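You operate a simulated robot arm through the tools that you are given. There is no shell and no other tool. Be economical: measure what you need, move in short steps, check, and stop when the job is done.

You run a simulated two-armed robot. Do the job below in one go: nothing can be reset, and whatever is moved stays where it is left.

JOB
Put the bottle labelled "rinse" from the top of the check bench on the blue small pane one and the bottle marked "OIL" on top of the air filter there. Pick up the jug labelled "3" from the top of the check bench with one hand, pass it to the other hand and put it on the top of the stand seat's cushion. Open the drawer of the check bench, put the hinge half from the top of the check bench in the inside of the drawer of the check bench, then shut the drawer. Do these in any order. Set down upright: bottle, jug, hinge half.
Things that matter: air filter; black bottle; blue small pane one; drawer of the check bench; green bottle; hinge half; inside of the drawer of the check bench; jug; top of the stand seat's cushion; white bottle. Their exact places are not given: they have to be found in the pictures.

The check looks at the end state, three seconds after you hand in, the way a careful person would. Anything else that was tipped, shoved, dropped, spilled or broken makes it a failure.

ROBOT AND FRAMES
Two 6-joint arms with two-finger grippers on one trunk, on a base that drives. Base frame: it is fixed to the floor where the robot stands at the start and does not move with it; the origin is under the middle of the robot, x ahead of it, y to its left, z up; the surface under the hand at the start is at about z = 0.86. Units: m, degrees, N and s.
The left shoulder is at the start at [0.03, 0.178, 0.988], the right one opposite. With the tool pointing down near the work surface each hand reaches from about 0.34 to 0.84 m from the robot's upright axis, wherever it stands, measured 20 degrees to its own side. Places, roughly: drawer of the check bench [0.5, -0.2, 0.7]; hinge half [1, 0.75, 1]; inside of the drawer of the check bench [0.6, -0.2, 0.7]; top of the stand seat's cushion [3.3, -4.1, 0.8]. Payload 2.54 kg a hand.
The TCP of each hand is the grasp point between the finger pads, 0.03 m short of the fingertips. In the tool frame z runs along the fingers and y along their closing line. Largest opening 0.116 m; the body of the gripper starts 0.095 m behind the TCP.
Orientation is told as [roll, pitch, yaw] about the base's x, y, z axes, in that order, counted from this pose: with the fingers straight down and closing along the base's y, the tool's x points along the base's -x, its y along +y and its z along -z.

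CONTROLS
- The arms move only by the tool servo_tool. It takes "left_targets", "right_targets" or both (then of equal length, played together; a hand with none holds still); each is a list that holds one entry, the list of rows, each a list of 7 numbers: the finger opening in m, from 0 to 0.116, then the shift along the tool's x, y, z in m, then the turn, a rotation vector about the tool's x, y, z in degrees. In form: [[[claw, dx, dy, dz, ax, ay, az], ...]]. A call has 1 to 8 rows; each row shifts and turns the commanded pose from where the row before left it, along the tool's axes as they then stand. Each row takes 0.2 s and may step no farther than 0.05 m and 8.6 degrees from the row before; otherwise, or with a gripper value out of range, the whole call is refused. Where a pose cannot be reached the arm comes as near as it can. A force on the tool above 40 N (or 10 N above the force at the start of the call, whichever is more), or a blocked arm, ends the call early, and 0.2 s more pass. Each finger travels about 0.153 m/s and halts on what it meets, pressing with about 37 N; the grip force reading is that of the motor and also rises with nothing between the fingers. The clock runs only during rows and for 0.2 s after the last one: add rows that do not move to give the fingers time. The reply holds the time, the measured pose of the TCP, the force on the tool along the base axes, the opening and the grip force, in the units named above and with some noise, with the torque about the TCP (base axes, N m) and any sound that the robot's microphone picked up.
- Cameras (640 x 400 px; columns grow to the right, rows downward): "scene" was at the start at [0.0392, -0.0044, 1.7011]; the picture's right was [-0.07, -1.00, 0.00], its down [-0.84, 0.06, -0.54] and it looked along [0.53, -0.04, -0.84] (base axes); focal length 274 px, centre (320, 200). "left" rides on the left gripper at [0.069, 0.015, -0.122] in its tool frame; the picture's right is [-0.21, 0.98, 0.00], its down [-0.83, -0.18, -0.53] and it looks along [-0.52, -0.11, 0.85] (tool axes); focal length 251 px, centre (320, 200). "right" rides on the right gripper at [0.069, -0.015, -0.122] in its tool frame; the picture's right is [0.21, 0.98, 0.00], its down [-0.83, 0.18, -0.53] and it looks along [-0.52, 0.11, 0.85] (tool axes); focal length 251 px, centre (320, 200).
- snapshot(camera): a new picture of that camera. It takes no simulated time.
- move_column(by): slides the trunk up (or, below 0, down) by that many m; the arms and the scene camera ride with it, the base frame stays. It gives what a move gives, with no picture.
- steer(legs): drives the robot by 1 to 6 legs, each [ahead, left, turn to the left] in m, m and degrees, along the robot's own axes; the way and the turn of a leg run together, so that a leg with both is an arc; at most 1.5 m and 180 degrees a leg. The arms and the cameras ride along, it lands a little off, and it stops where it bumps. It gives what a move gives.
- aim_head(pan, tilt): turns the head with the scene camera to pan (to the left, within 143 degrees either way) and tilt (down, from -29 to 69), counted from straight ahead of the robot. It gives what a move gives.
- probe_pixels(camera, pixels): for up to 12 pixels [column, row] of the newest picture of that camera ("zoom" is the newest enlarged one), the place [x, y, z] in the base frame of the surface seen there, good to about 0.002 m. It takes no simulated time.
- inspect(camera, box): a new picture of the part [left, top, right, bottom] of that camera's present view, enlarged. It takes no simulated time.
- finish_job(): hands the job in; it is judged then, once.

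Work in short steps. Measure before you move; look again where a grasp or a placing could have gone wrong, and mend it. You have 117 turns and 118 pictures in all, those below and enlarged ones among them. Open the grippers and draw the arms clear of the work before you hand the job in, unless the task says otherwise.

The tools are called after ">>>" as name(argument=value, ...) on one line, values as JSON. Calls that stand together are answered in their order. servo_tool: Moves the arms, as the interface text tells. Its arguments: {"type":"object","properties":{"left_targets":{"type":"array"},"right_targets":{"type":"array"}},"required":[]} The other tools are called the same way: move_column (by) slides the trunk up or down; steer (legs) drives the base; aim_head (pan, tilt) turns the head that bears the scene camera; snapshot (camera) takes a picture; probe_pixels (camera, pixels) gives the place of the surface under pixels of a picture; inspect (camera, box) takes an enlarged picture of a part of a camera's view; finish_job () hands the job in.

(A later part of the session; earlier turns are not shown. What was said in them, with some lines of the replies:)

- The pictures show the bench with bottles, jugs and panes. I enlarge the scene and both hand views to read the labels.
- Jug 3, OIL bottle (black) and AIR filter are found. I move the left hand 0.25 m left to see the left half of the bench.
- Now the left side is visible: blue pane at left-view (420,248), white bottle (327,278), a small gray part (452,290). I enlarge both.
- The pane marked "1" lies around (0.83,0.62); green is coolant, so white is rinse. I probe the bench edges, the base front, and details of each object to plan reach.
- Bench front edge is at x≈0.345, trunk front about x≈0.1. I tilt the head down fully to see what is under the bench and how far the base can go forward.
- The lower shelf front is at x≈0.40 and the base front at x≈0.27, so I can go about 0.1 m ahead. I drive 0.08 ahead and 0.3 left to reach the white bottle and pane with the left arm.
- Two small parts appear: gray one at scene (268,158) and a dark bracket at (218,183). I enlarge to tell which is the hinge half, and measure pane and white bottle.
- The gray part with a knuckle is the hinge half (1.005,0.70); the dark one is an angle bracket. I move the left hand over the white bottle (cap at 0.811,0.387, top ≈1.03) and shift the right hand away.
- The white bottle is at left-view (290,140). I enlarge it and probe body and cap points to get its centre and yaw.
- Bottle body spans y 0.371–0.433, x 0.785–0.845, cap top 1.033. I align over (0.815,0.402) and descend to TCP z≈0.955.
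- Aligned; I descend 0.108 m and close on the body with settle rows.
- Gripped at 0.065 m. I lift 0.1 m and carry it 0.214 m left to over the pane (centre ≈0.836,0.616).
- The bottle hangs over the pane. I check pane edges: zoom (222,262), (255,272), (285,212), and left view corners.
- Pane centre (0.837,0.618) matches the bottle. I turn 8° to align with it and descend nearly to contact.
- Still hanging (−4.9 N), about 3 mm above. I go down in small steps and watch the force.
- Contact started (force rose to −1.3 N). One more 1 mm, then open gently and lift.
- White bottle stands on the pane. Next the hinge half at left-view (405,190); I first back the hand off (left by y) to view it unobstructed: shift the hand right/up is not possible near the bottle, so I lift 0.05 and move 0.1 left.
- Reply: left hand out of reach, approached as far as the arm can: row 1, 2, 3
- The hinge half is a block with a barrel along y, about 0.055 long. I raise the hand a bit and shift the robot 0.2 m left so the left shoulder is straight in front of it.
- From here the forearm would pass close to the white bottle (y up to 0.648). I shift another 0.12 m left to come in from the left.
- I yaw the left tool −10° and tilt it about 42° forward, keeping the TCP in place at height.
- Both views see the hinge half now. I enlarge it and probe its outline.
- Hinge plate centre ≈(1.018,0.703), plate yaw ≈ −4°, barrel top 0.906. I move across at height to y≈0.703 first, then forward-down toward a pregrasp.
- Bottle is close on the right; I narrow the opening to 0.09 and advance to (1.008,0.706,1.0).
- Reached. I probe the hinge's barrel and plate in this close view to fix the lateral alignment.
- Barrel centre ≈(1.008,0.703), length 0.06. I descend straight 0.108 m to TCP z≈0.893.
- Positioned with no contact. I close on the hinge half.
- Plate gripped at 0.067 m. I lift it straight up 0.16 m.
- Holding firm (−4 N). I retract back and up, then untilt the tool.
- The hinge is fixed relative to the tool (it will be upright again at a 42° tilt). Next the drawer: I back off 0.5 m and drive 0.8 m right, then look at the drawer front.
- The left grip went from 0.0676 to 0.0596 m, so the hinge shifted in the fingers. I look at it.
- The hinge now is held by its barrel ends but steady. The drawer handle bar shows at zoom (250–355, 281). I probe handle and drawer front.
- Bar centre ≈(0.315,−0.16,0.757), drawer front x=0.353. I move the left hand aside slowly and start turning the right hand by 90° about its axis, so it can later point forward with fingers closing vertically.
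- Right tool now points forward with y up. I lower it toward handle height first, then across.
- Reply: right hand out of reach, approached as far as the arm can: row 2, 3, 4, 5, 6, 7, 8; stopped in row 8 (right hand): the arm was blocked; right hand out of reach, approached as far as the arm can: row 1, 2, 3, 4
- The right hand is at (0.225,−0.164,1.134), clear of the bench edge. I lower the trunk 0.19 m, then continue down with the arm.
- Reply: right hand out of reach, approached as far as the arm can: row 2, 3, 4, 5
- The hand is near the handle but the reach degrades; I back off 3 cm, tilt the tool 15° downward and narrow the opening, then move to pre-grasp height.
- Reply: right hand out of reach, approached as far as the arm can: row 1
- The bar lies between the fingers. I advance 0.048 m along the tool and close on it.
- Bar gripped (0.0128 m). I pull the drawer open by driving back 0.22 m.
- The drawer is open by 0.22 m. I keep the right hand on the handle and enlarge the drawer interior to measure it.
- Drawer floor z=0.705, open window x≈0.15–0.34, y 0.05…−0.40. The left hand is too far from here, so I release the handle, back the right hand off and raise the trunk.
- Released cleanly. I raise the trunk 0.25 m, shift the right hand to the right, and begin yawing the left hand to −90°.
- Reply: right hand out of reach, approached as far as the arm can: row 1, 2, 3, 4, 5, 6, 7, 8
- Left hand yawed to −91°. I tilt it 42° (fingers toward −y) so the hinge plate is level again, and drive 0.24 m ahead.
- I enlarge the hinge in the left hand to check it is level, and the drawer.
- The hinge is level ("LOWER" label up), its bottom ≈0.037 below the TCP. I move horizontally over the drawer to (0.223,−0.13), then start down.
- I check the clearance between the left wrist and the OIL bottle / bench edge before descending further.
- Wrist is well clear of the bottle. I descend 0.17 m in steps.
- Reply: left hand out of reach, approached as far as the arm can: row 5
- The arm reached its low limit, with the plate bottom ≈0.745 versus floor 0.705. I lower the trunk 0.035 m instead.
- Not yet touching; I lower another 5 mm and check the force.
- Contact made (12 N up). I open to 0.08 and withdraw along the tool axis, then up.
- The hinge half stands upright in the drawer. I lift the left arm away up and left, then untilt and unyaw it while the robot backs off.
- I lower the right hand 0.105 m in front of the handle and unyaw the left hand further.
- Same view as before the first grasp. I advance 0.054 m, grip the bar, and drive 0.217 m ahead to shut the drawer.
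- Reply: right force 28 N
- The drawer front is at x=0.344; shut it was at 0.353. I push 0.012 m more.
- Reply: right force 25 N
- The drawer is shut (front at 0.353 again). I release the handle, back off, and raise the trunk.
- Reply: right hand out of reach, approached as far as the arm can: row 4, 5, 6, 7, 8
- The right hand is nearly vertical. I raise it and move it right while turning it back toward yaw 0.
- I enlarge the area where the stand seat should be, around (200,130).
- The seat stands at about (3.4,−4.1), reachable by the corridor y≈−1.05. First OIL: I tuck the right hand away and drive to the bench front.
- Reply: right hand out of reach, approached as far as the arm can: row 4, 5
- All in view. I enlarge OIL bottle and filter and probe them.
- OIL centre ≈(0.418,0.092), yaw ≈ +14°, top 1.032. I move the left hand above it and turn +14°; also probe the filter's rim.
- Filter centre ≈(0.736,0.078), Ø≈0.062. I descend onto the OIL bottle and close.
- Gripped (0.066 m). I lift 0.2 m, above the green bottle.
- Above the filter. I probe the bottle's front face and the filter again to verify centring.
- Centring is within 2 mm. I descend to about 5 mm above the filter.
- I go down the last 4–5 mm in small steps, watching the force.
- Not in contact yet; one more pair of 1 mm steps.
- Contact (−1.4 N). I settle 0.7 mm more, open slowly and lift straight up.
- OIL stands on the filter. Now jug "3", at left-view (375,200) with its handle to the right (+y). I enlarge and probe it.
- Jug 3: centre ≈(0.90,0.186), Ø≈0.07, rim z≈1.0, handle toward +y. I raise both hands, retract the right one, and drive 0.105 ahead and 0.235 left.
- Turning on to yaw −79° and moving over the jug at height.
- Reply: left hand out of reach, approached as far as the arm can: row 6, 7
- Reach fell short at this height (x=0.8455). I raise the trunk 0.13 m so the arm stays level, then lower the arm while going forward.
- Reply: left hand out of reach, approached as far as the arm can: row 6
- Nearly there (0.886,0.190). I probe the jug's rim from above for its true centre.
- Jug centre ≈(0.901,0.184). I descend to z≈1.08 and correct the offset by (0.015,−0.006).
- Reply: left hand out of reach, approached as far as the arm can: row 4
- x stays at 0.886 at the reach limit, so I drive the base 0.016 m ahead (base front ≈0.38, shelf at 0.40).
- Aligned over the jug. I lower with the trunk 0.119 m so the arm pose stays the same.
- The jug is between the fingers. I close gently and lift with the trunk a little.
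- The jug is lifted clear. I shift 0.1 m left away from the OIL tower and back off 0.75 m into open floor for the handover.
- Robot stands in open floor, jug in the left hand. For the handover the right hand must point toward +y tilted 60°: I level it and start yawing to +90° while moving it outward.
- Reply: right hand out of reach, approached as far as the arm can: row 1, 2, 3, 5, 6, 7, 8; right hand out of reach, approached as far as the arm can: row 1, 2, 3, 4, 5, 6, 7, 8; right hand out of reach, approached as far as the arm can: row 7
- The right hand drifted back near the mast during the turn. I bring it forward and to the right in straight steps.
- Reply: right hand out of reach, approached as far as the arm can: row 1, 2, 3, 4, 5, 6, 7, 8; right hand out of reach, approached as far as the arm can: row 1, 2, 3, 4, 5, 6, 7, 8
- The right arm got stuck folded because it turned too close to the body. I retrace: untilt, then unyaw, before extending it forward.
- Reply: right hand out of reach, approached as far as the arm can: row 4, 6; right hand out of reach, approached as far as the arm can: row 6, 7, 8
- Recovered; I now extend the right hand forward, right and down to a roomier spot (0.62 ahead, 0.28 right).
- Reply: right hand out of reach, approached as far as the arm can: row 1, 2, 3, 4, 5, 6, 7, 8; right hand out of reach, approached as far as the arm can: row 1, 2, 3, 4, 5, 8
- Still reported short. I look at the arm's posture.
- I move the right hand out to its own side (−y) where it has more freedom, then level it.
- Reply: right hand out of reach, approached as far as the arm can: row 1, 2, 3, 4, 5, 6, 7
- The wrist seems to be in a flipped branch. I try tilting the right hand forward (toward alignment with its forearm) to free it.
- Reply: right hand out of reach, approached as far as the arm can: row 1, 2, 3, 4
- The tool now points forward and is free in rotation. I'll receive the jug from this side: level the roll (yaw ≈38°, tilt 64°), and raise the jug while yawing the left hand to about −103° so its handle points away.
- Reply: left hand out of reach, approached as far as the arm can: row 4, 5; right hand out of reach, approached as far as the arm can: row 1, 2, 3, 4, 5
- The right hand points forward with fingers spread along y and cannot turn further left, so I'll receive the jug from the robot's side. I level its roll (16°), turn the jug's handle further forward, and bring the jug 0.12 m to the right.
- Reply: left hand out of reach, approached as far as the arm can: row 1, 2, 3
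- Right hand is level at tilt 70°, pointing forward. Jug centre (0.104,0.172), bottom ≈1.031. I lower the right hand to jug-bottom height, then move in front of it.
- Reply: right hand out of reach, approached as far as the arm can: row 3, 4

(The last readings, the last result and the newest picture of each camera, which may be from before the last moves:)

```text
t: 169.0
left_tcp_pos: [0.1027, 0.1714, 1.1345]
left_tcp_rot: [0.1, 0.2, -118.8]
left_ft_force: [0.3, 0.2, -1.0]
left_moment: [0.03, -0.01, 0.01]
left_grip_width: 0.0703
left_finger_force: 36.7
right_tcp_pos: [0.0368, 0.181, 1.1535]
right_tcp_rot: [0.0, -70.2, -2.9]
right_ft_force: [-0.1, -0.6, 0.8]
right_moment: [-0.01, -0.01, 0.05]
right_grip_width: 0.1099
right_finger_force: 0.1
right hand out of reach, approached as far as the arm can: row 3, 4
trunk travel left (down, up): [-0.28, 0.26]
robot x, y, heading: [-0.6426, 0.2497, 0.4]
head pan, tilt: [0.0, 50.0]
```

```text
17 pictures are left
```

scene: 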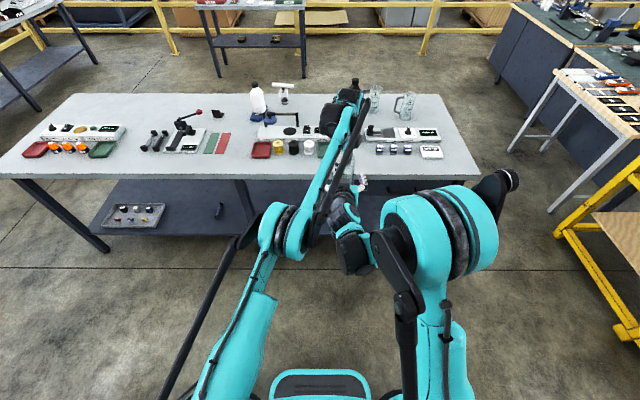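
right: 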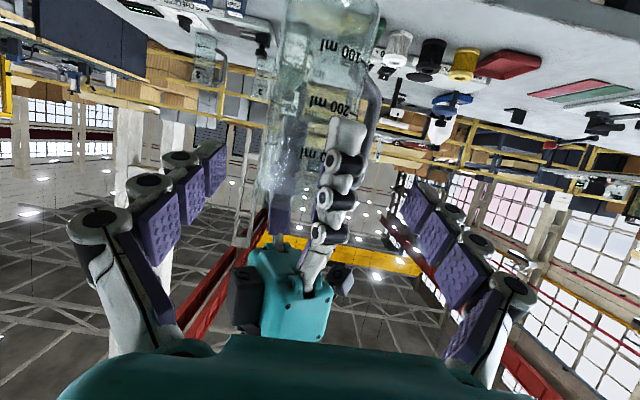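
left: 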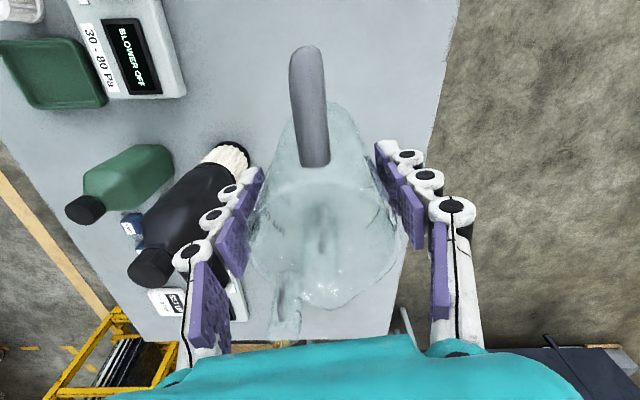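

The right hand stops 0.08 m too high (z 1.15, wants ≈1.07). I back it off 0.07 m and raise the jug 0.085 m with the left hand.

>>> servo_tool(right_targets=[[[0.11, 0, 0, -0.035, 0, 0, 0], [0.11, 0, 0, -0.035, 0, 0, 0], [0.11, 0, 0, 0, 0, 0, 0], [0.11, 0, 0, 0, 0, 0, 0], [0.11, 0, 0, 0, 0, 0, 0]]], left_targets=[[[0.045, 0, 0, 0, 0, 0, 0], [0.045, 0, 0, 0, 0, 0, 0], [0.045, 0, 0, -0.03, 0, 0, 0], [0.045, 0, 0, -0.03, 0, 0, 0], [0.045, 0, 0, -0.025, 0, 0, 0]]])

```text
t: 170.2
left_tcp_pos: [0.0858, 0.1777, 1.2045]
left_tcp_rot: [0.1, 0.2, -118.8]
left_ft_force: [0.7, 0.1, -1.0]
left_moment: [-0.02, 0.03, -0.01]
left_grip_width: 0.0702
left_finger_force: 36.7
left hand out of reach, approached as far as the arm can: row 3, 4, 5
right_tcp_pos: [-0.0299, 0.1836, 1.1774]
right_tcp_rot: [-0.3, -70.1, -2.7]
right_ft_force: [0.7, -0.4, 0.1]
right_moment: [-0.01, 0.03, -0.01]
right_grip_width: 0.1101
right_finger_force: 0.1
trunk travel left (down, up): [-0.28, 0.26]
robot x, y, heading: [-0.6451, 0.2525, 0.5]
head pan, tilt: [0.0, 50.0]
```

Now the jug (bottom ≈1.10) lies exactly along the right tool's axis. I narrow to 0.096 and advance 0.12 m in steps.

>>> servo_tool(right_targets=[[[0.1, 0, 0, 0.03, 0, 0, 0], [0.1, 0, 0, 0.03, 0, 0, 0], [0.098, 0, 0, 0.025, 0, 0, 0], [0.098, 0, 0, 0, 0, 0, 0]]])

>>> snapshot(camera="right")

```text
t: 171.2
left_tcp_pos: [0.0838, 0.1785, 1.2052]
left_tcp_rot: [0.0, 0.2, -118.8]
left_ft_force: [0.0, 0.7, -1.2]
left_moment: [0.01, -0.02, -0.01]
left_grip_width: 0.07
left_finger_force: 37.3
right_tcp_pos: [0.0477, 0.1796, 1.148]
right_tcp_rot: [-0.3, -70.0, -2.8]
right_ft_force: [-1.4, -0.3, 0.3]
right_moment: [0.02, -0.03, 0.0]
right_grip_width: 0.0981
right_finger_force: 0.0
trunk travel left (down, up): [-0.28, 0.26]
robot x, y, heading: [-0.645, 0.2511, 0.7]
head pan, tilt: [0.0, 50.0]
```

```text
16 pictures are left
```

right: 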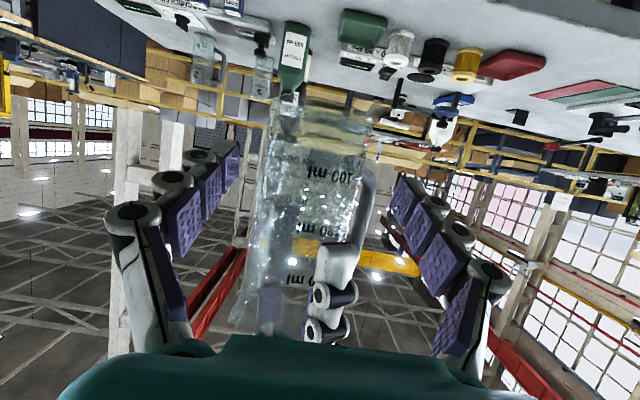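

The jug is centred between the right fingers, below the left fingers. I advance the last 0.035 m and close the right hand.

>>> servo_tool(right_targets=[[[0.098, 0, 0, 0.018, 0, 0, 0], [0.098, 0, 0, 0.017, 0, 0, 0], [0.098, 0, 0, 0, 0, 0, 0], [0.085, 0, 0, 0, 0, 0, 0], [0.075, 0, 0, 0, 0, 0, 0], [0.065, 0, 0, 0, 0, 0, 0], [0.045, 0, 0, 0, 0, 0, 0], [0.045, 0, 0, 0, 0, 0, 0]]])

>>> snapshot(camera="right")

```text
t: 173.0
left_tcp_pos: [0.0865, 0.1816, 1.204]
left_tcp_rot: [0.1, 0.3, -118.6]
left_ft_force: [10.6, 23.7, -6.3]
left_moment: [1.27, -0.28, 0.75]
left_grip_width: 0.0701
left_finger_force: 37.8
right_tcp_pos: [0.0798, 0.1757, 1.1356]
right_tcp_rot: [-0.3, -70.0, -2.9]
right_ft_force: [-10.0, -23.0, 5.5]
right_moment: [0.33, -0.39, -0.85]
right_grip_width: 0.0693
right_finger_force: 36.8
trunk travel left (down, up): [-0.28, 0.26]
robot x, y, heading: [-0.6458, 0.246, 0.3]
head pan, tilt: [0.0, 50.0]
```

```text
15 pictures are left
```

right: 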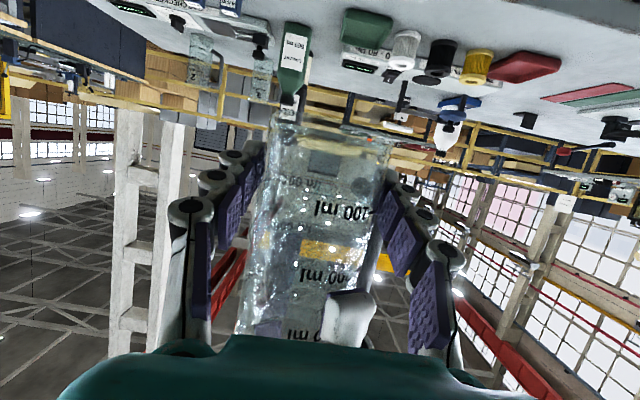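

Both hands hold the jug (right 0.069 m). I open the left hand slightly to 0.082 and lift it straight off.

>>> servo_tool(left_targets=[[[0.075, 0, 0, 0, 0, 0, 0], [0.082, 0, 0, 0, 0, 0, 0], [0.082, 0, 0, 0, 0, 0, 0], [0.082, 0, 0, -0.02, 0, 0, 0], [0.082, 0, 0, -0.03, 0, 0, 0], [0.09, 0, 0, -0.04, 0, 0, 0]]])

>>> inspect(camera="scene", box=[270, 130, 430, 240])

```text
t: 174.4
left_tcp_pos: [0.0571, 0.1876, 1.282]
left_tcp_rot: [0.0, 0.2, -118.8]
left_ft_force: [-0.9, -0.1, -1.0]
left_moment: [0.0, 0.01, 0.01]
left_grip_width: 0.0901
left_finger_force: 0.1
left hand out of reach, approached as far as the arm can: row 4, 5, 6
right_tcp_pos: [0.0808, 0.1773, 1.1374]
right_tcp_rot: [-0.2, -70.1, -2.7]
right_ft_force: [-0.3, 0.1, -1.4]
right_moment: [-0.02, -0.03, 0.0]
right_grip_width: 0.0683
right_finger_force: 37.1
trunk travel left (down, up): [-0.28, 0.26]
robot x, y, heading: [-0.6414, 0.2459, 0.3]
head pan, tilt: [0.0, 50.0]
```

```text
3.64 times, centred on (350, 185) of scene
```

zoom: 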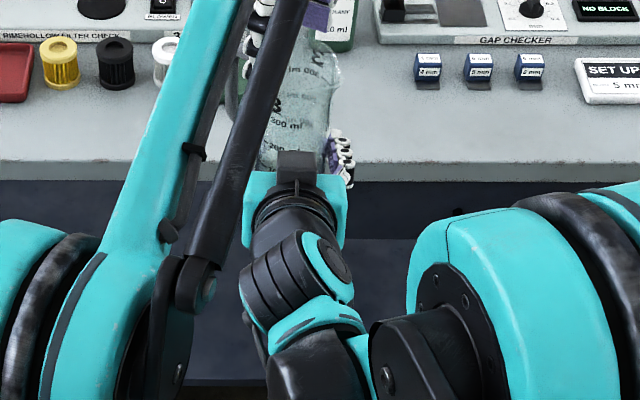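

The jug is now in the right hand alone, upright. I move the left hand away to the left, then drive: 1.2 m right into the corridor line and 0.8 m ahead, and look.

>>> servo_tool(left_targets=[[[0.09, 0.02, 0, -0.03, 0, 0, 0], [0.09, 0.045, 0, -0.01, 0, 0, 0], [0.09, 0.045, 0, 0, 0, 0, 0], [0.09, 0.045, 0, 0, 0, 0, 0], [0.09, 0.045, 0, 0, 0, 0, 0]]])

>>> steer(legs=[[0, -1.2, 0], [0.8, 0, 0]])

>>> aim_head(pan=-45, tilt=25)

>>> snapshot(camera="scene")

```text
t: 175.6
left_tcp_pos: [0.0805, 0.3365, 1.2961]
left_tcp_rot: [0.1, 0.1, -118.9]
left_ft_force: [0.1, 0.8, -1.4]
left_moment: [-0.01, 0.0, 0.01]
left_grip_width: 0.0902
left_finger_force: 0.1
left hand out of reach, approached as far as the arm can: row 1, 2, 3, 4, 5
right_tcp_pos: [0.0803, 0.1797, 1.1379]
right_tcp_rot: [-0.4, -70.2, -2.7]
right_ft_force: [-0.7, 0.9, -1.7]
right_moment: [0.0, 0.0, -0.01]
right_grip_width: 0.0687
right_finger_force: 37.0
trunk travel left (down, up): [-0.28, 0.26]
robot x, y, heading: [-0.6432, 0.2492, 0.5]
head pan, tilt: [0.0, 50.0]
```

```text
t: 185.6
left_tcp_pos: [0.9051, -0.8455, 1.2952]
left_tcp_rot: [0.1, 0.1, -118.6]
left_ft_force: [-0.5, 0.3, 0.0]
left_moment: [-0.01, -0.02, 0.0]
left_grip_width: 0.09
left_finger_force: 0.2
right_tcp_pos: [0.9048, -1.0023, 1.1358]
right_tcp_rot: [-0.1, -70.1, -2.5]
right_ft_force: [-0.1, 0.5, -0.9]
right_moment: [-0.06, -0.03, 0.0]
right_grip_width: 0.0678
right_finger_force: 36.6
trunk travel left (down, up): [-0.28, 0.26]
robot x, y, heading: [0.183, -0.9369, 0.3]
head pan, tilt: [0.0, 50.0]
```

```text
t: 186.7
left_tcp_pos: [0.9047, -0.8452, 1.2972]
left_tcp_rot: [0.1, 0.1, -118.6]
left_ft_force: [0.2, 0.2, 0.6]
left_moment: [0.0, -0.04, -0.01]
left_grip_width: 0.0901
left_finger_force: 0.0
right_tcp_pos: [0.9058, -1.0021, 1.1365]
right_tcp_rot: [-0.3, -70.1, -2.5]
right_ft_force: [-0.1, 0.7, -0.7]
right_moment: [-0.04, 0.0, 0.03]
right_grip_width: 0.0678
right_finger_force: 36.9
trunk travel left (down, up): [-0.28, 0.26]
robot x, y, heading: [0.1819, -0.9364, 0.7]
head pan, tilt: [-45.0, 25.0]
```

```text
13 pictures are left
```

scene: 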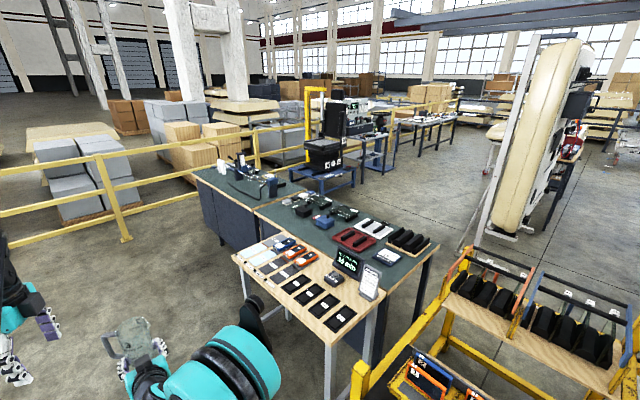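

I probe the table corners, the fence, the seat stand and the aisle floor to plan a path.

>>> probe_pixels(camera="scene", pixels=[[197, 173], [280, 170], [433, 250], [127, 240], [222, 243], [325, 143], [335, 150], [293, 178], [352, 183], [322, 192], [420, 220], [500, 240]])

>>> inspect(camera="scene", box=[230, 80, 470, 260])

```text
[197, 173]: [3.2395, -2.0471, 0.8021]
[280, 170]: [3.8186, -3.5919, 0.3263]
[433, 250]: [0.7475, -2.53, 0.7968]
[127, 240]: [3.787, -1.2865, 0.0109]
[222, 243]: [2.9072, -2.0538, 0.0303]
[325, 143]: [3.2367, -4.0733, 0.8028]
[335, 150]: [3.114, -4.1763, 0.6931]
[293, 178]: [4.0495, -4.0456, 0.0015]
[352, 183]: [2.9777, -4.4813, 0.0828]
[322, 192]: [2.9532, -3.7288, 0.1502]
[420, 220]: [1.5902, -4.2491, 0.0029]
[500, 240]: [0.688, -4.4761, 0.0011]
```

```text
2.22 times, centred on (350, 170) of scene
```

zoom: 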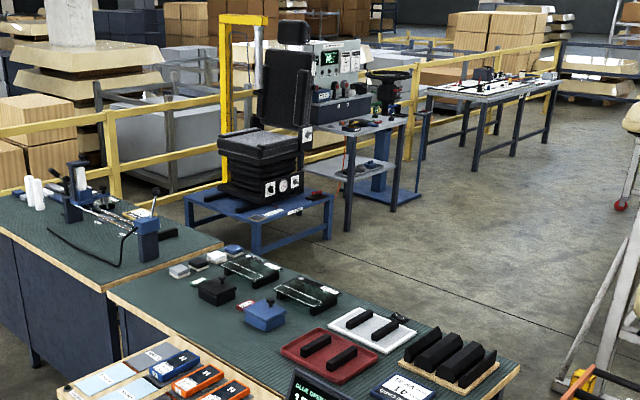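

The tables (y −1.6…−2.6, x 0.55…3.24) block the direct way and the fence leaves only 0.55 m at their far end. I go back along the corridor and look around the yellow rack's near end.

>>> steer(legs=[[-1.2, 0.15, 0]])

>>> aim_head(pan=-100, tilt=30)

>>> snapshot(camera="scene")

```text
t: 192.8
left_tcp_pos: [-0.2703, -0.7066, 1.296]
left_tcp_rot: [0.2, 0.2, -118.9]
left_ft_force: [0.1, -0.9, 0.0]
left_moment: [0.02, 0.0, 0.02]
left_grip_width: 0.0901
left_finger_force: 0.0
right_tcp_pos: [-0.2714, -0.8633, 1.1364]
right_tcp_rot: [-0.4, -70.2, -2.9]
right_ft_force: [1.0, 0.3, -1.1]
right_moment: [-0.03, -0.02, -0.02]
right_grip_width: 0.0677
right_finger_force: 36.6
trunk travel left (down, up): [-0.28, 0.26]
robot x, y, heading: [-0.9954, -0.7876, 0.1]
head pan, tilt: [-45.0, 25.0]
```

```text
t: 194.0
left_tcp_pos: [-0.2716, -0.7071, 1.2967]
left_tcp_rot: [0.1, 0.2, -119.0]
left_ft_force: [-0.7, -0.1, 0.2]
left_moment: [0.01, 0.01, 0.01]
left_grip_width: 0.0902
left_finger_force: 0.0
right_tcp_pos: [-0.2728, -0.8636, 1.1377]
right_tcp_rot: [-0.3, -70.1, -2.9]
right_ft_force: [0.2, -0.2, -0.9]
right_moment: [0.01, 0.05, 0.0]
right_grip_width: 0.0677
right_finger_force: 36.9
trunk travel left (down, up): [-0.28, 0.26]
robot x, y, heading: [-0.9956, -0.7893, 0.2]
head pan, tilt: [-100.0, 30.0]
```

```text
11 pictures are left
```

scene: 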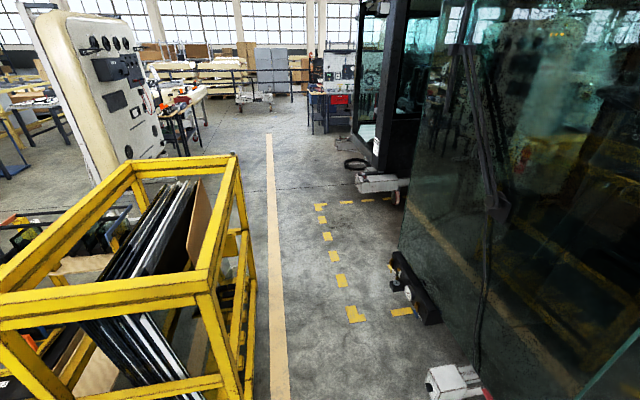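

There is an aisle heading −y between the rack and the dark vehicle. I probe its borders and the mattress frame.

>>> probe_pixels(camera="scene", pixels=[[245, 380], [252, 290], [240, 165], [405, 300], [432, 318], [432, 385], [372, 190], [352, 163], [150, 158], [175, 130], [205, 122], [235, 172]])

```text
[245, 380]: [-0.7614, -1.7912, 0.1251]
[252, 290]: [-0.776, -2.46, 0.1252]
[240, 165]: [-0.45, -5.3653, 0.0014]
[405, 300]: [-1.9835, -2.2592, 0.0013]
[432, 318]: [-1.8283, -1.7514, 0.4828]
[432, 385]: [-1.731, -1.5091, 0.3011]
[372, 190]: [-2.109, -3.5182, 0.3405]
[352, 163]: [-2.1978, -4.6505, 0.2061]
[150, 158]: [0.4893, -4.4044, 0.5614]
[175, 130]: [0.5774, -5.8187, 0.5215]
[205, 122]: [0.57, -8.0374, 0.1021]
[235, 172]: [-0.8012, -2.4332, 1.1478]
```

The aisle spans x −1.73…−0.76. I raise the trunk 0.25 m to clear the rack (z 1.15), step back-left, turn right 90°, and drive down the aisle at x≈−1.1.

>>> move_column(by=0.25)

>>> steer(legs=[[-0.1, 0.25, 0], [0, 0, -90]])

>>> aim_head(pan=0, tilt=45)

>>> snapshot(camera="scene")

```text
t: 196.6
left_tcp_pos: [-0.2703, -0.7084, 1.5458]
left_tcp_rot: [0.1, 0.2, -119.0]
left_ft_force: [0.3, -0.1, 0.3]
left_moment: [-0.03, -0.03, 0.01]
left_grip_width: 0.09
left_finger_force: 0.1
right_tcp_pos: [-0.2719, -0.8636, 1.3862]
right_tcp_rot: [-0.3, -70.2, -2.9]
right_ft_force: [0.3, -0.6, -2.0]
right_moment: [0.02, -0.02, 0.05]
right_grip_width: 0.0675
right_finger_force: 36.7
trunk travel left (down, up): [-0.53, 0.01]
robot x, y, heading: [-0.995, -0.7918, -0.2]
head pan, tilt: [-100.0, 30.0]
```

```text
t: 202.2
left_tcp_pos: [-0.9717, -1.2543, 1.5464]
left_tcp_rot: [0.1, 0.2, 154.2]
left_ft_force: [-0.4, 0.4, 0.1]
left_moment: [0.02, 0.01, 0.01]
left_grip_width: 0.09
left_finger_force: 0.0
right_tcp_pos: [-1.1272, -1.2616, 1.3872]
right_tcp_rot: [-0.3, -70.1, -89.7]
right_ft_force: [-0.9, 0.3, -1.2]
right_moment: [0.03, 0.01, -0.01]
right_grip_width: 0.0672
right_finger_force: 37.2
trunk travel left (down, up): [-0.53, 0.01]
robot x, y, heading: [-1.0986, -0.5375, -86.4]
head pan, tilt: [-100.0, 30.0]
```

```text
t: 203.9
left_tcp_pos: [-0.9714, -1.2538, 1.5462]
left_tcp_rot: [0.1, 0.3, 154.2]
left_ft_force: [0.6, -0.6, 1.1]
left_moment: [0.02, -0.02, -0.01]
left_grip_width: 0.0899
left_finger_force: 0.0
right_tcp_pos: [-1.1289, -1.2597, 1.386]
right_tcp_rot: [-0.3, -70.1, -89.7]
right_ft_force: [-0.2, -0.4, -1.1]
right_moment: [0.01, -0.03, -0.02]
right_grip_width: 0.0672
right_finger_force: 37.5
trunk travel left (down, up): [-0.53, 0.01]
robot x, y, heading: [-1.0942, -0.5386, -86.6]
head pan, tilt: [0.0, 45.0]
```

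```text
10 pictures are left
```

scene: 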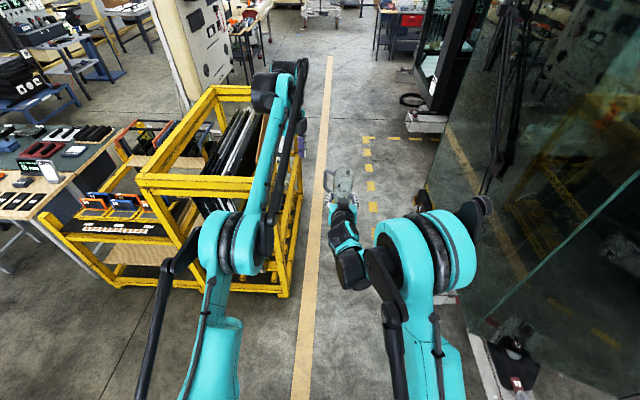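

I check the clearance: right elbow knob at (485,205), glass edge near (470,300), rack post (290,280).

>>> probe_pixels(camera="scene", pixels=[[483, 205], [470, 215], [460, 297], [475, 340], [500, 345], [425, 200], [540, 290], [288, 285], [300, 205], [265, 95], [345, 185], [337, 200]])

```text
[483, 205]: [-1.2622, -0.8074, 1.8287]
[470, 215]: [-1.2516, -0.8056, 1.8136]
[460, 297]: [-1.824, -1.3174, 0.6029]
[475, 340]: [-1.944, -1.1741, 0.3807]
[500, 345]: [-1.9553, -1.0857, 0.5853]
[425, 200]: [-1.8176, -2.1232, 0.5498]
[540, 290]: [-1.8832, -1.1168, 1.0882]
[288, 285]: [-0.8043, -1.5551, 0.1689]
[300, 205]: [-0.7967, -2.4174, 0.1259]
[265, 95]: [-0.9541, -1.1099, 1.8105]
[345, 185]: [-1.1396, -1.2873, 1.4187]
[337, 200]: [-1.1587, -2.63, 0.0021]
```

Elbows are high and narrow; vehicle edge is x≈−1.80, rack edge −0.80. I correct heading and shift to x≈−1.22, drive 2.75 m down the aisle, and turn left 90°.

>>> steer(legs=[[0, -0.12, -3.4], [1.4, 0, 0], [1.35, 0, 0]])

>>> steer(legs=[[0, 0, 90]])

>>> aim_head(pan=-5, tilt=30)

>>> snapshot(camera="scene")

```text
t: 218.0
left_tcp_pos: [-1.19, -3.9925, 1.5466]
left_tcp_rot: [0.2, 0.3, 148.3]
left_ft_force: [-0.4, 0.2, 0.2]
left_moment: [-0.01, 0.03, -0.01]
left_grip_width: 0.0901
left_finger_force: 0.1
right_tcp_pos: [-1.3483, -3.9844, 1.3876]
right_tcp_rot: [-0.4, -70.0, -95.6]
right_ft_force: [0.4, 0.2, -0.3]
right_moment: [0.01, -0.04, 0.0]
right_grip_width: 0.0666
right_finger_force: 37.3
trunk travel left (down, up): [-0.53, 0.01]
robot x, y, heading: [-1.2408, -3.2658, -92.7]
head pan, tilt: [0.0, 45.0]
```

```text
t: 222.2
left_tcp_pos: [-0.5111, -3.2317, 1.547]
left_tcp_rot: [0.1, 0.2, -123.0]
left_ft_force: [0.0, -0.5, 0.5]
left_moment: [0.04, 0.01, 0.02]
left_grip_width: 0.0899
left_finger_force: 0.1
right_tcp_pos: [-0.5234, -3.3877, 1.386]
right_tcp_rot: [-0.3, -70.1, -6.8]
right_ft_force: [0.7, -0.2, -1.1]
right_moment: [-0.02, -0.01, 0.02]
right_grip_width: 0.0664
right_finger_force: 36.1
trunk travel left (down, up): [-0.53, 0.01]
robot x, y, heading: [-1.2392, -3.2655, -3.7]
head pan, tilt: [0.0, 45.0]
```

```text
t: 223.0
left_tcp_pos: [-0.5112, -3.2312, 1.5459]
left_tcp_rot: [0.2, 0.1, -123.0]
left_ft_force: [0.0, 0.4, -0.5]
left_moment: [-0.01, 0.02, 0.07]
left_grip_width: 0.0903
left_finger_force: 0.1
right_tcp_pos: [-0.5237, -3.3867, 1.3864]
right_tcp_rot: [-0.4, -70.2, -6.9]
right_ft_force: [-0.4, 0.6, -2.1]
right_moment: [0.01, 0.02, 0.01]
right_grip_width: 0.0664
right_finger_force: 37.3
trunk travel left (down, up): [-0.53, 0.01]
robot x, y, heading: [-1.2442, -3.2663, -3.9]
head pan, tilt: [-5.0, 30.0]
```

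```text
9 pictures are left
```

scene: 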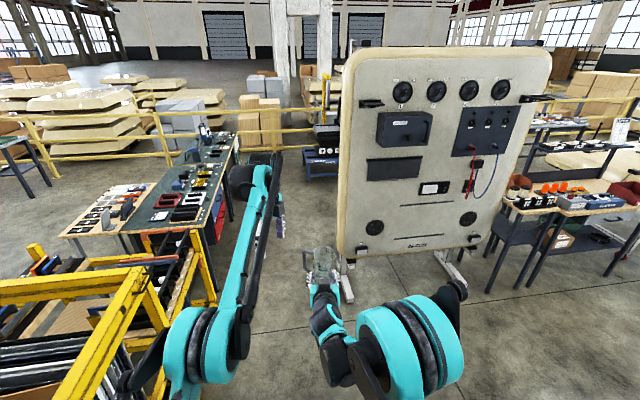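

A large panel stands ahead on the right; I probe its left edge and feet, and the rack/table edges on the left.

>>> probe_pixels(camera="scene", pixels=[[340, 240], [348, 298], [342, 262], [345, 120], [348, 60], [210, 300], [215, 260], [225, 200], [280, 300], [300, 245], [455, 285], [322, 140]])

```text
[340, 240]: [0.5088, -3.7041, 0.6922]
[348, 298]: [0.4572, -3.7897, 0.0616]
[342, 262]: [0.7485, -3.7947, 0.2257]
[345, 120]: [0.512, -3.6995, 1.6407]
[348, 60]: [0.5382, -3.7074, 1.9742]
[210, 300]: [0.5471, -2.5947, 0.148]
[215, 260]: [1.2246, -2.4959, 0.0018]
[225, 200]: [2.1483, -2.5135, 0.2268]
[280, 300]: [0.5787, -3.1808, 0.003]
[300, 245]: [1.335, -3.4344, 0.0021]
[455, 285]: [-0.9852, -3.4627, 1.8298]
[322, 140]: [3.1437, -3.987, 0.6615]
```

The passage is y −2.6…−3.7. I centre at y≈−3.13, straighten, and drive 3.3 m ahead, then check.

>>> steer(legs=[[0, 0.13, 3.9], [1.5, 0, 0]])

>>> steer(legs=[[1.5, 0, 0], [0.25, 0, 0]])

>>> aim_head(pan=-35, tilt=40)

>>> snapshot(camera="scene")

```text
t: 231.3
left_tcp_pos: [0.9979, -3.0503, 1.5445]
left_tcp_rot: [0.1, 0.3, -119.2]
left_ft_force: [-0.1, -0.8, 0.9]
left_moment: [0.0, -0.02, 0.0]
left_grip_width: 0.0901
left_finger_force: 0.1
right_tcp_pos: [0.9966, -3.2064, 1.386]
right_tcp_rot: [-0.2, -70.1, -3.2]
right_ft_force: [-0.7, -1.2, -1.8]
right_moment: [-0.02, 0.04, -0.03]
right_grip_width: 0.0661
right_finger_force: 37.4
trunk travel left (down, up): [-0.53, 0.01]
robot x, y, heading: [0.2763, -3.1305, -0.1]
head pan, tilt: [-5.0, 30.0]
```

```text
t: 240.1
left_tcp_pos: [2.7294, -2.9999, 1.546]
left_tcp_rot: [0.1, 0.2, -117.4]
left_ft_force: [-0.3, -0.3, 0.1]
left_moment: [-0.01, 0.01, -0.01]
left_grip_width: 0.0901
left_finger_force: 0.0
right_tcp_pos: [2.7331, -3.1561, 1.3864]
right_tcp_rot: [-0.3, -70.0, -1.3]
right_ft_force: [-0.1, -0.1, -1.4]
right_moment: [0.0, 0.01, -0.01]
right_grip_width: 0.0656
right_finger_force: 37.2
trunk travel left (down, up): [-0.53, 0.01]
robot x, y, heading: [2.0071, -3.1038, 1.6]
head pan, tilt: [-5.0, 30.0]
```

```text
t: 241.1
left_tcp_pos: [2.73, -2.9998, 1.5468]
left_tcp_rot: [0.2, 0.2, -117.4]
left_ft_force: [0.1, 0.0, 0.3]
left_moment: [0.01, -0.01, -0.04]
left_grip_width: 0.0901
left_finger_force: 0.1
right_tcp_pos: [2.7335, -3.1557, 1.3864]
right_tcp_rot: [-0.3, -70.2, -1.3]
right_ft_force: [-0.1, -0.2, -1.4]
right_moment: [0.0, 0.03, 0.02]
right_grip_width: 0.0658
right_finger_force: 36.9
trunk travel left (down, up): [-0.53, 0.01]
robot x, y, heading: [2.0101, -3.1017, 1.7]
head pan, tilt: [-35.0, 40.0]
```

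```text
8 pictures are left
```

scene: 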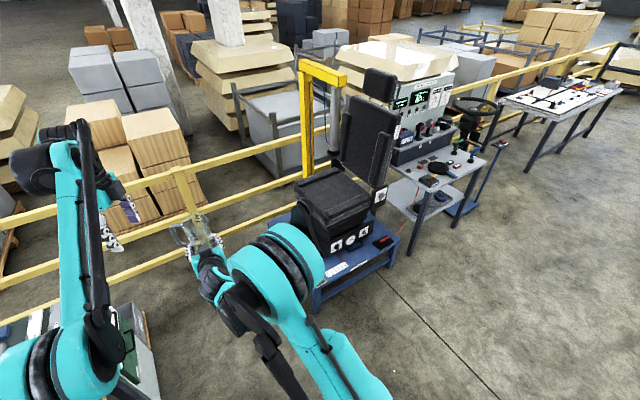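

The seat cushion is at around (335,195). I probe its surface and corners, the backrest and the platform front.

>>> probe_pixels(camera="scene", pixels=[[335, 195], [305, 185], [325, 172], [350, 185], [368, 195], [325, 218], [345, 205], [340, 170], [310, 200], [320, 290], [395, 255], [308, 110]])

>>> inspect(camera="scene", box=[260, 60, 420, 320])

```text
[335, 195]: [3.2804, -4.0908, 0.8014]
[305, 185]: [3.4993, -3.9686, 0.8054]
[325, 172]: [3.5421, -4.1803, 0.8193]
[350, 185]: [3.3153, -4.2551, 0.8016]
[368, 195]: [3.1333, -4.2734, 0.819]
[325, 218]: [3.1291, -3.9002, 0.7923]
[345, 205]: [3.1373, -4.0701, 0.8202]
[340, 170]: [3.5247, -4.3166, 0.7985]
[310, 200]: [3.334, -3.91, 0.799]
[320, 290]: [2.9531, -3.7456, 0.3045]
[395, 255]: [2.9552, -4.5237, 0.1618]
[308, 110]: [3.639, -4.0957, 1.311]
```

```text
1.54 times, centred on (340, 190) of scene
```

zoom: 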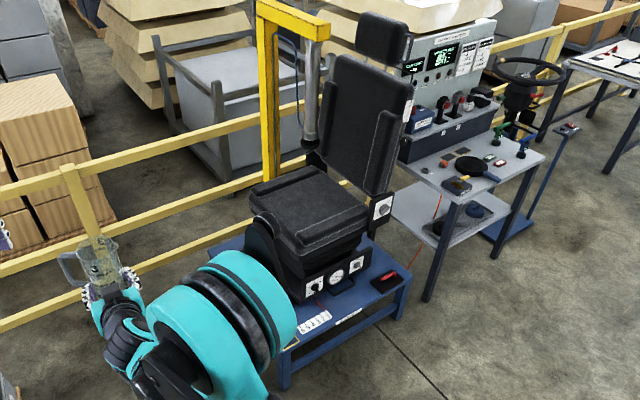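

Cushion: x 3.13–3.54, y −3.90…−4.27, flat top z≈0.801, backrest on the far (−y) side. I slide right to y≈−4.015 and advance to put the jug over (3.23,−4.09).

>>> steer(legs=[[0, -0.91, -1.7], [0.4, 0, 0]])

```text
t: 247.9
left_tcp_pos: [3.1445, -3.9304, 1.5475]
left_tcp_rot: [0.1, 0.2, -119.7]
left_ft_force: [0.3, 0.6, -0.7]
left_moment: [0.02, 0.02, -0.02]
left_grip_width: 0.0899
left_finger_force: 0.0
right_tcp_pos: [3.1425, -4.0886, 1.3873]
right_tcp_rot: [-0.3, -70.0, -3.5]
right_ft_force: [-0.1, 0.5, -1.0]
right_moment: [0.01, 0.01, -0.03]
right_grip_width: 0.0659
right_finger_force: 36.4
trunk travel left (down, up): [-0.53, 0.01]
robot x, y, heading: [2.4237, -4.0071, -0.5]
head pan, tilt: [-35.0, 40.0]
```

I advance the last 0.09 m, move the left hand aside, and look at the jug from the scene camera.

>>> steer(legs=[[0.088, 0, 0.5]])

>>> servo_tool(left_targets=[[[0.09, 0.03, -0.035, 0, 0, 0, 0], [0.09, 0.03, -0.035, 0, 0, 0, 0], [0.09, 0.03, -0.035, 0, 0, 0, 0], [0.09, 0.03, -0.035, 0, 0, 0, 0]]])

>>> move_column(by=-0.4)

>>> aim_head(pan=-8, tilt=45)

>>> snapshot(camera="scene")

```text
t: 249.0
left_tcp_pos: [3.2312, -3.9253, 1.5486]
left_tcp_rot: [0.1, 0.3, -119.0]
left_ft_force: [-0.1, -0.8, -0.8]
left_moment: [0.0, -0.01, -0.01]
left_grip_width: 0.0901
left_finger_force: 0.1
right_tcp_pos: [3.23, -4.081, 1.3874]
right_tcp_rot: [-0.3, -70.2, -2.9]
right_ft_force: [0.7, -0.1, -1.0]
right_moment: [-0.03, 0.0, 0.02]
right_grip_width: 0.0657
right_finger_force: 37.4
trunk travel left (down, up): [-0.53, 0.01]
robot x, y, heading: [2.509, -4.0074, 0.4]
head pan, tilt: [-35.0, 40.0]
```

```text
t: 250.0
left_tcp_pos: [3.1647, -3.7482, 1.5458]
left_tcp_rot: [0.3, 0.1, -119.0]
left_ft_force: [0.1, 0.1, 0.6]
left_moment: [-0.04, -0.07, 0.03]
left_grip_width: 0.0897
left_finger_force: 0.1
right_tcp_pos: [3.2284, -4.0792, 1.3888]
right_tcp_rot: [-0.6, -70.2, -2.6]
right_ft_force: [0.3, 0.3, -1.0]
right_moment: [-0.03, -0.02, -0.02]
right_grip_width: 0.0657
right_finger_force: 36.9
trunk travel left (down, up): [-0.53, 0.01]
robot x, y, heading: [2.5086, -4.0037, 0.1]
head pan, tilt: [-35.0, 40.0]
```

```text
t: 253.8
left_tcp_pos: [3.1684, -3.751, 1.1441]
left_tcp_rot: [0.1, 0.3, -119.1]
left_ft_force: [0.4, 0.0, -0.3]
left_moment: [0.0, -0.01, 0.02]
left_grip_width: 0.09
left_finger_force: 0.1
right_tcp_pos: [3.2313, -4.0813, 0.9871]
right_tcp_rot: [-0.3, -70.1, -2.8]
right_ft_force: [-0.4, 0.4, -0.8]
right_moment: [-0.01, 0.01, -0.01]
right_grip_width: 0.0657
right_finger_force: 37.2
trunk travel left (down, up): [-0.13, 0.41]
robot x, y, heading: [2.5069, -4.0101, 0.0]
head pan, tilt: [-35.0, 40.0]
```

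```text
t: 254.7
left_tcp_pos: [3.1692, -3.7519, 1.1434]
left_tcp_rot: [0.1, 0.2, -119.0]
left_ft_force: [-0.9, -0.5, 0.2]
left_moment: [0.03, 0.0, -0.02]
left_grip_width: 0.0898
left_finger_force: 0.2
right_tcp_pos: [3.232, -4.0812, 0.9865]
right_tcp_rot: [-0.3, -70.1, -2.9]
right_ft_force: [0.4, -0.4, -1.3]
right_moment: [-0.02, -0.02, -0.02]
right_grip_width: 0.0656
right_finger_force: 37.4
trunk travel left (down, up): [-0.13, 0.41]
robot x, y, heading: [2.5075, -4.0056, 0.2]
head pan, tilt: [-8.0, 45.0]
```

```text
6 pictures are left
```

scene: 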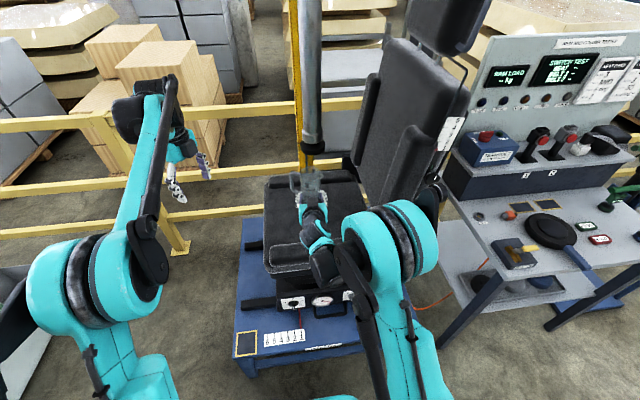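

The jug is over the cushion at (308,190). I enlarge it and probe around its base and the cushion.

>>> inspect(camera="scene", box=[255, 150, 375, 290])

>>> probe_pixels(camera="zoom", pixels=[[250, 100], [330, 110], [280, 190], [290, 60], [130, 120], [130, 260], [180, 230], [140, 190], [400, 100], [270, 75], [230, 65], [180, 300]])

```text
2.86 times, centred on (315, 220) of scene
```

zoom: 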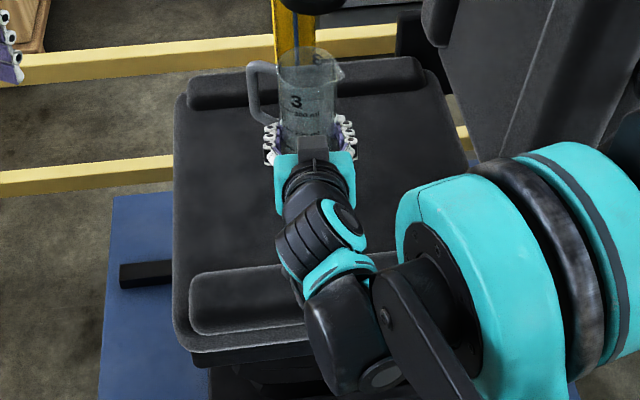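

```text
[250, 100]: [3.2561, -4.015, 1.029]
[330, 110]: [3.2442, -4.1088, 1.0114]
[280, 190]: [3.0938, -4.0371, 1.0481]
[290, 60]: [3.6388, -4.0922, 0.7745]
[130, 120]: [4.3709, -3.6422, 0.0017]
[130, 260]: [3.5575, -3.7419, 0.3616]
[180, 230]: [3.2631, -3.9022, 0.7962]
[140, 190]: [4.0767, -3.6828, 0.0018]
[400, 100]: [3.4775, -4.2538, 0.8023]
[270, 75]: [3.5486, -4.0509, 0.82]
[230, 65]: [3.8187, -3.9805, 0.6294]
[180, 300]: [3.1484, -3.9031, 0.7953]
```

The jug is upright over the flat middle. I lower the trunk by 0.125 m and read forces.

>>> move_column(by=-0.125)

>>> inspect(camera="scene", box=[255, 150, 375, 290])

```text
t: 256.3
left_tcp_pos: [3.1675, -3.7532, 1.021]
left_tcp_rot: [0.1, 0.2, -118.9]
left_ft_force: [-0.3, 0.6, 0.4]
left_moment: [0.04, -0.01, -0.03]
left_grip_width: 0.0899
left_finger_force: 0.1
right_tcp_pos: [3.2317, -4.082, 0.8628]
right_tcp_rot: [-0.2, -70.1, -2.8]
right_ft_force: [-0.6, 0.2, -1.8]
right_moment: [-0.02, 0.04, -0.02]
right_grip_width: 0.0657
right_finger_force: 37.1
trunk travel left (down, up): [-0.005, 0.535]
robot x, y, heading: [2.5114, -4.0075, 0.1]
head pan, tilt: [-8.0, 45.0]
```

```text
2.86 times, centred on (315, 220) of scene
```

zoom: 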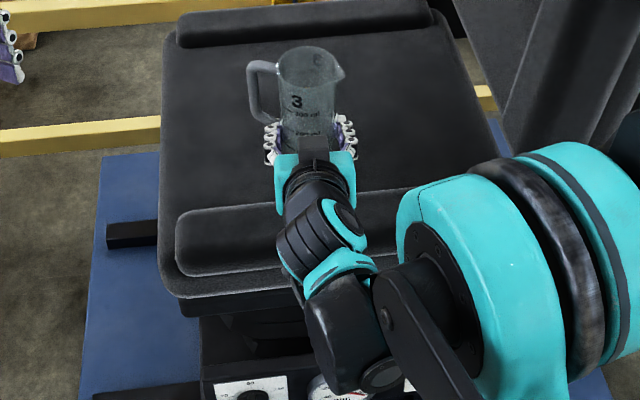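

Still free (−1.8 N), about 0.028 m above. I lower 0.02 m with the arm in two small steps.

>>> servo_tool(right_targets=[[[0.045, 0.0094, 0, 0.0034, 0, 0, 0], [0.045, 0.0094, 0, 0.0034, 0, 0, 0], [0.045, 0, 0, 0, 0, 0, 0]]])

```text
t: 257.1
left_tcp_pos: [3.1679, -3.7528, 1.0194]
left_tcp_rot: [0.1, 0.2, -119.0]
left_ft_force: [-0.5, 0.0, -0.3]
left_moment: [0.04, 0.02, -0.02]
left_grip_width: 0.0899
left_finger_force: 0.0
right_tcp_pos: [3.2324, -4.0803, 0.8425]
right_tcp_rot: [-0.3, -70.1, -2.9]
right_ft_force: [0.1, 0.6, -1.1]
right_moment: [0.03, 0.0, 0.02]
right_grip_width: 0.0654
right_finger_force: 36.5
trunk travel left (down, up): [-0.005, 0.535]
robot x, y, heading: [2.5089, -4.009, 0.2]
head pan, tilt: [-8.0, 45.0]
```

The arm follows. I continue down in 2 mm steps, watching the force.

>>> servo_tool(right_targets=[[[0.045, 0.0019, 0, 0.0007, 0, 0, 0], [0.045, 0.0019, 0, 0.0007, 0, 0, 0], [0.045, 0.0019, 0, 0.0007, 0, 0, 0], [0.045, 0, 0, 0, 0, 0, 0]]])

```text
t: 258.1
left_tcp_pos: [3.167, -3.7514, 1.0206]
left_tcp_rot: [0.2, 0.2, -118.9]
left_ft_force: [-0.6, 0.0, -0.5]
left_moment: [0.0, 0.01, 0.02]
left_grip_width: 0.0898
left_finger_force: 0.1
right_tcp_pos: [3.2297, -4.0802, 0.8372]
right_tcp_rot: [-0.3, -70.2, -2.8]
right_ft_force: [6.3, 1.0, 21.5]
right_moment: [0.12, 0.43, -0.06]
right_grip_width: 0.0656
right_finger_force: 36.9
trunk travel left (down, up): [-0.005, 0.535]
robot x, y, heading: [2.5095, -4.0065, 0.1]
head pan, tilt: [-8.0, 45.0]
```

Contact at z 0.837 (21 N), as expected for the jug's base. I relieve 1.5 mm, open the fingers and check.

>>> servo_tool(right_targets=[[[0.045, -0.0013, 0, -0.0005, 0, 0, 0], [0.064, 0, 0, 0, 0, 0, 0], [0.07, 0, 0, 0, 0, 0, 0], [0.08, 0, 0, 0, 0, 0, 0], [0.09, 0, 0, 0, 0, 0, 0], [0.095, 0, 0, 0, 0, 0, 0]]])

>>> inspect(camera="scene", box=[255, 150, 375, 290])

```text
t: 259.5
left_tcp_pos: [3.1686, -3.7531, 1.0198]
left_tcp_rot: [0.1, 0.2, -118.9]
left_ft_force: [-0.5, 0.5, 0.6]
left_moment: [0.02, -0.02, -0.08]
left_grip_width: 0.09
left_finger_force: 0.0
right_tcp_pos: [3.2307, -4.0805, 0.8369]
right_tcp_rot: [-0.3, -70.1, -2.9]
right_ft_force: [0.8, 0.2, 0.5]
right_moment: [0.01, -0.01, 0.03]
right_grip_width: 0.0949
right_finger_force: 0.0
trunk travel left (down, up): [-0.005, 0.535]
robot x, y, heading: [2.5095, -4.0055, 0.1]
head pan, tilt: [-8.0, 45.0]
```

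```text
2.86 times, centred on (315, 220) of scene
```

zoom: 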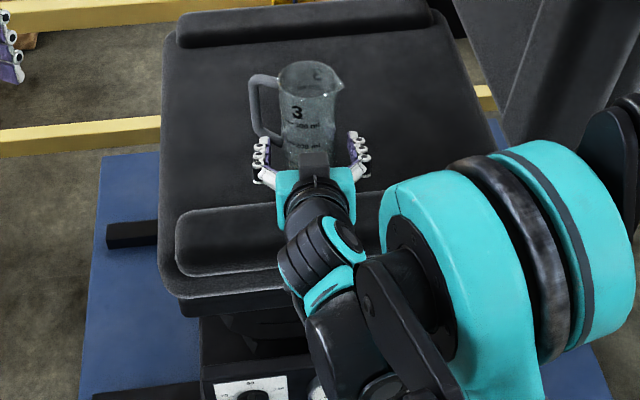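

The jug stands free and upright. I withdraw the right hand straight along its own axis.

>>> servo_tool(right_targets=[[[0.095, 0, 0, -0.02, 0, 0, 0], [0.095, 0, 0, -0.03, 0, 0, 0], [0.095, 0, 0, -0.04, 0, 0, 0], [0.095, 0, 0, -0.04, 0, 0, 0]]])

>>> steer(legs=[[-0.35, 0, 0]])

>>> inspect(camera="scene", box=[240, 90, 440, 250])

>>> probe_pixels(camera="zoom", pixels=[[290, 150], [320, 200]])

```text
t: 260.5
left_tcp_pos: [3.1666, -3.7517, 1.0205]
left_tcp_rot: [0.1, 0.3, -119.0]
left_ft_force: [-0.2, 0.3, 0.6]
left_moment: [-0.02, -0.04, 0.04]
left_grip_width: 0.0899
left_finger_force: 0.0
right_tcp_pos: [3.1078, -4.0757, 0.8825]
right_tcp_rot: [-0.3, -70.1, -2.9]
right_ft_force: [0.0, -0.2, 0.4]
right_moment: [0.0, 0.02, 0.01]
right_grip_width: 0.0951
right_finger_force: 0.0
trunk travel left (down, up): [-0.005, 0.535]
robot x, y, heading: [2.5076, -4.0093, -0.1]
head pan, tilt: [-8.0, 45.0]
```

```text
t: 262.7
left_tcp_pos: [2.8229, -3.7522, 1.0201]
left_tcp_rot: [0.1, 0.2, -119.0]
left_ft_force: [-0.2, 0.9, 0.8]
left_moment: [-0.01, -0.05, 0.03]
left_grip_width: 0.0898
left_finger_force: 0.1
right_tcp_pos: [2.7636, -4.0755, 0.8816]
right_tcp_rot: [-0.3, -70.0, -2.9]
right_ft_force: [-0.7, 0.7, 0.5]
right_moment: [0.0, -0.01, 0.01]
right_grip_width: 0.0949
right_finger_force: 0.1
trunk travel left (down, up): [-0.005, 0.535]
robot x, y, heading: [2.1673, -4.0079, 0.1]
head pan, tilt: [-8.0, 45.0]
```

```text
2.50 times, centred on (340, 170) of scene
```

zoom: 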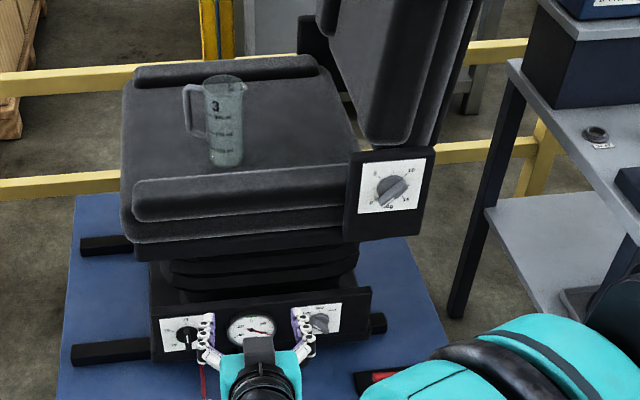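

```text
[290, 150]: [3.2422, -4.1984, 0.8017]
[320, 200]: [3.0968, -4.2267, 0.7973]
```

Jug "3" stands upright on the cushion with the arms clear. Both bottles were seen still standing after the drawer was shut, so I hand the job in.

>>> finish_job()

```text
The job is handed in.
```

The job is handed in, with everything in place when I last saw it:
- The rinse bottle stands on blue pane 1. I chose the white bottle by elimination, because its label was never in view.
- The OIL bottle stands on the air filter.
- Jug 3 was passed from the left hand to the right and stands on the seat cushion.
- The hinge half is upright in the shut drawer.
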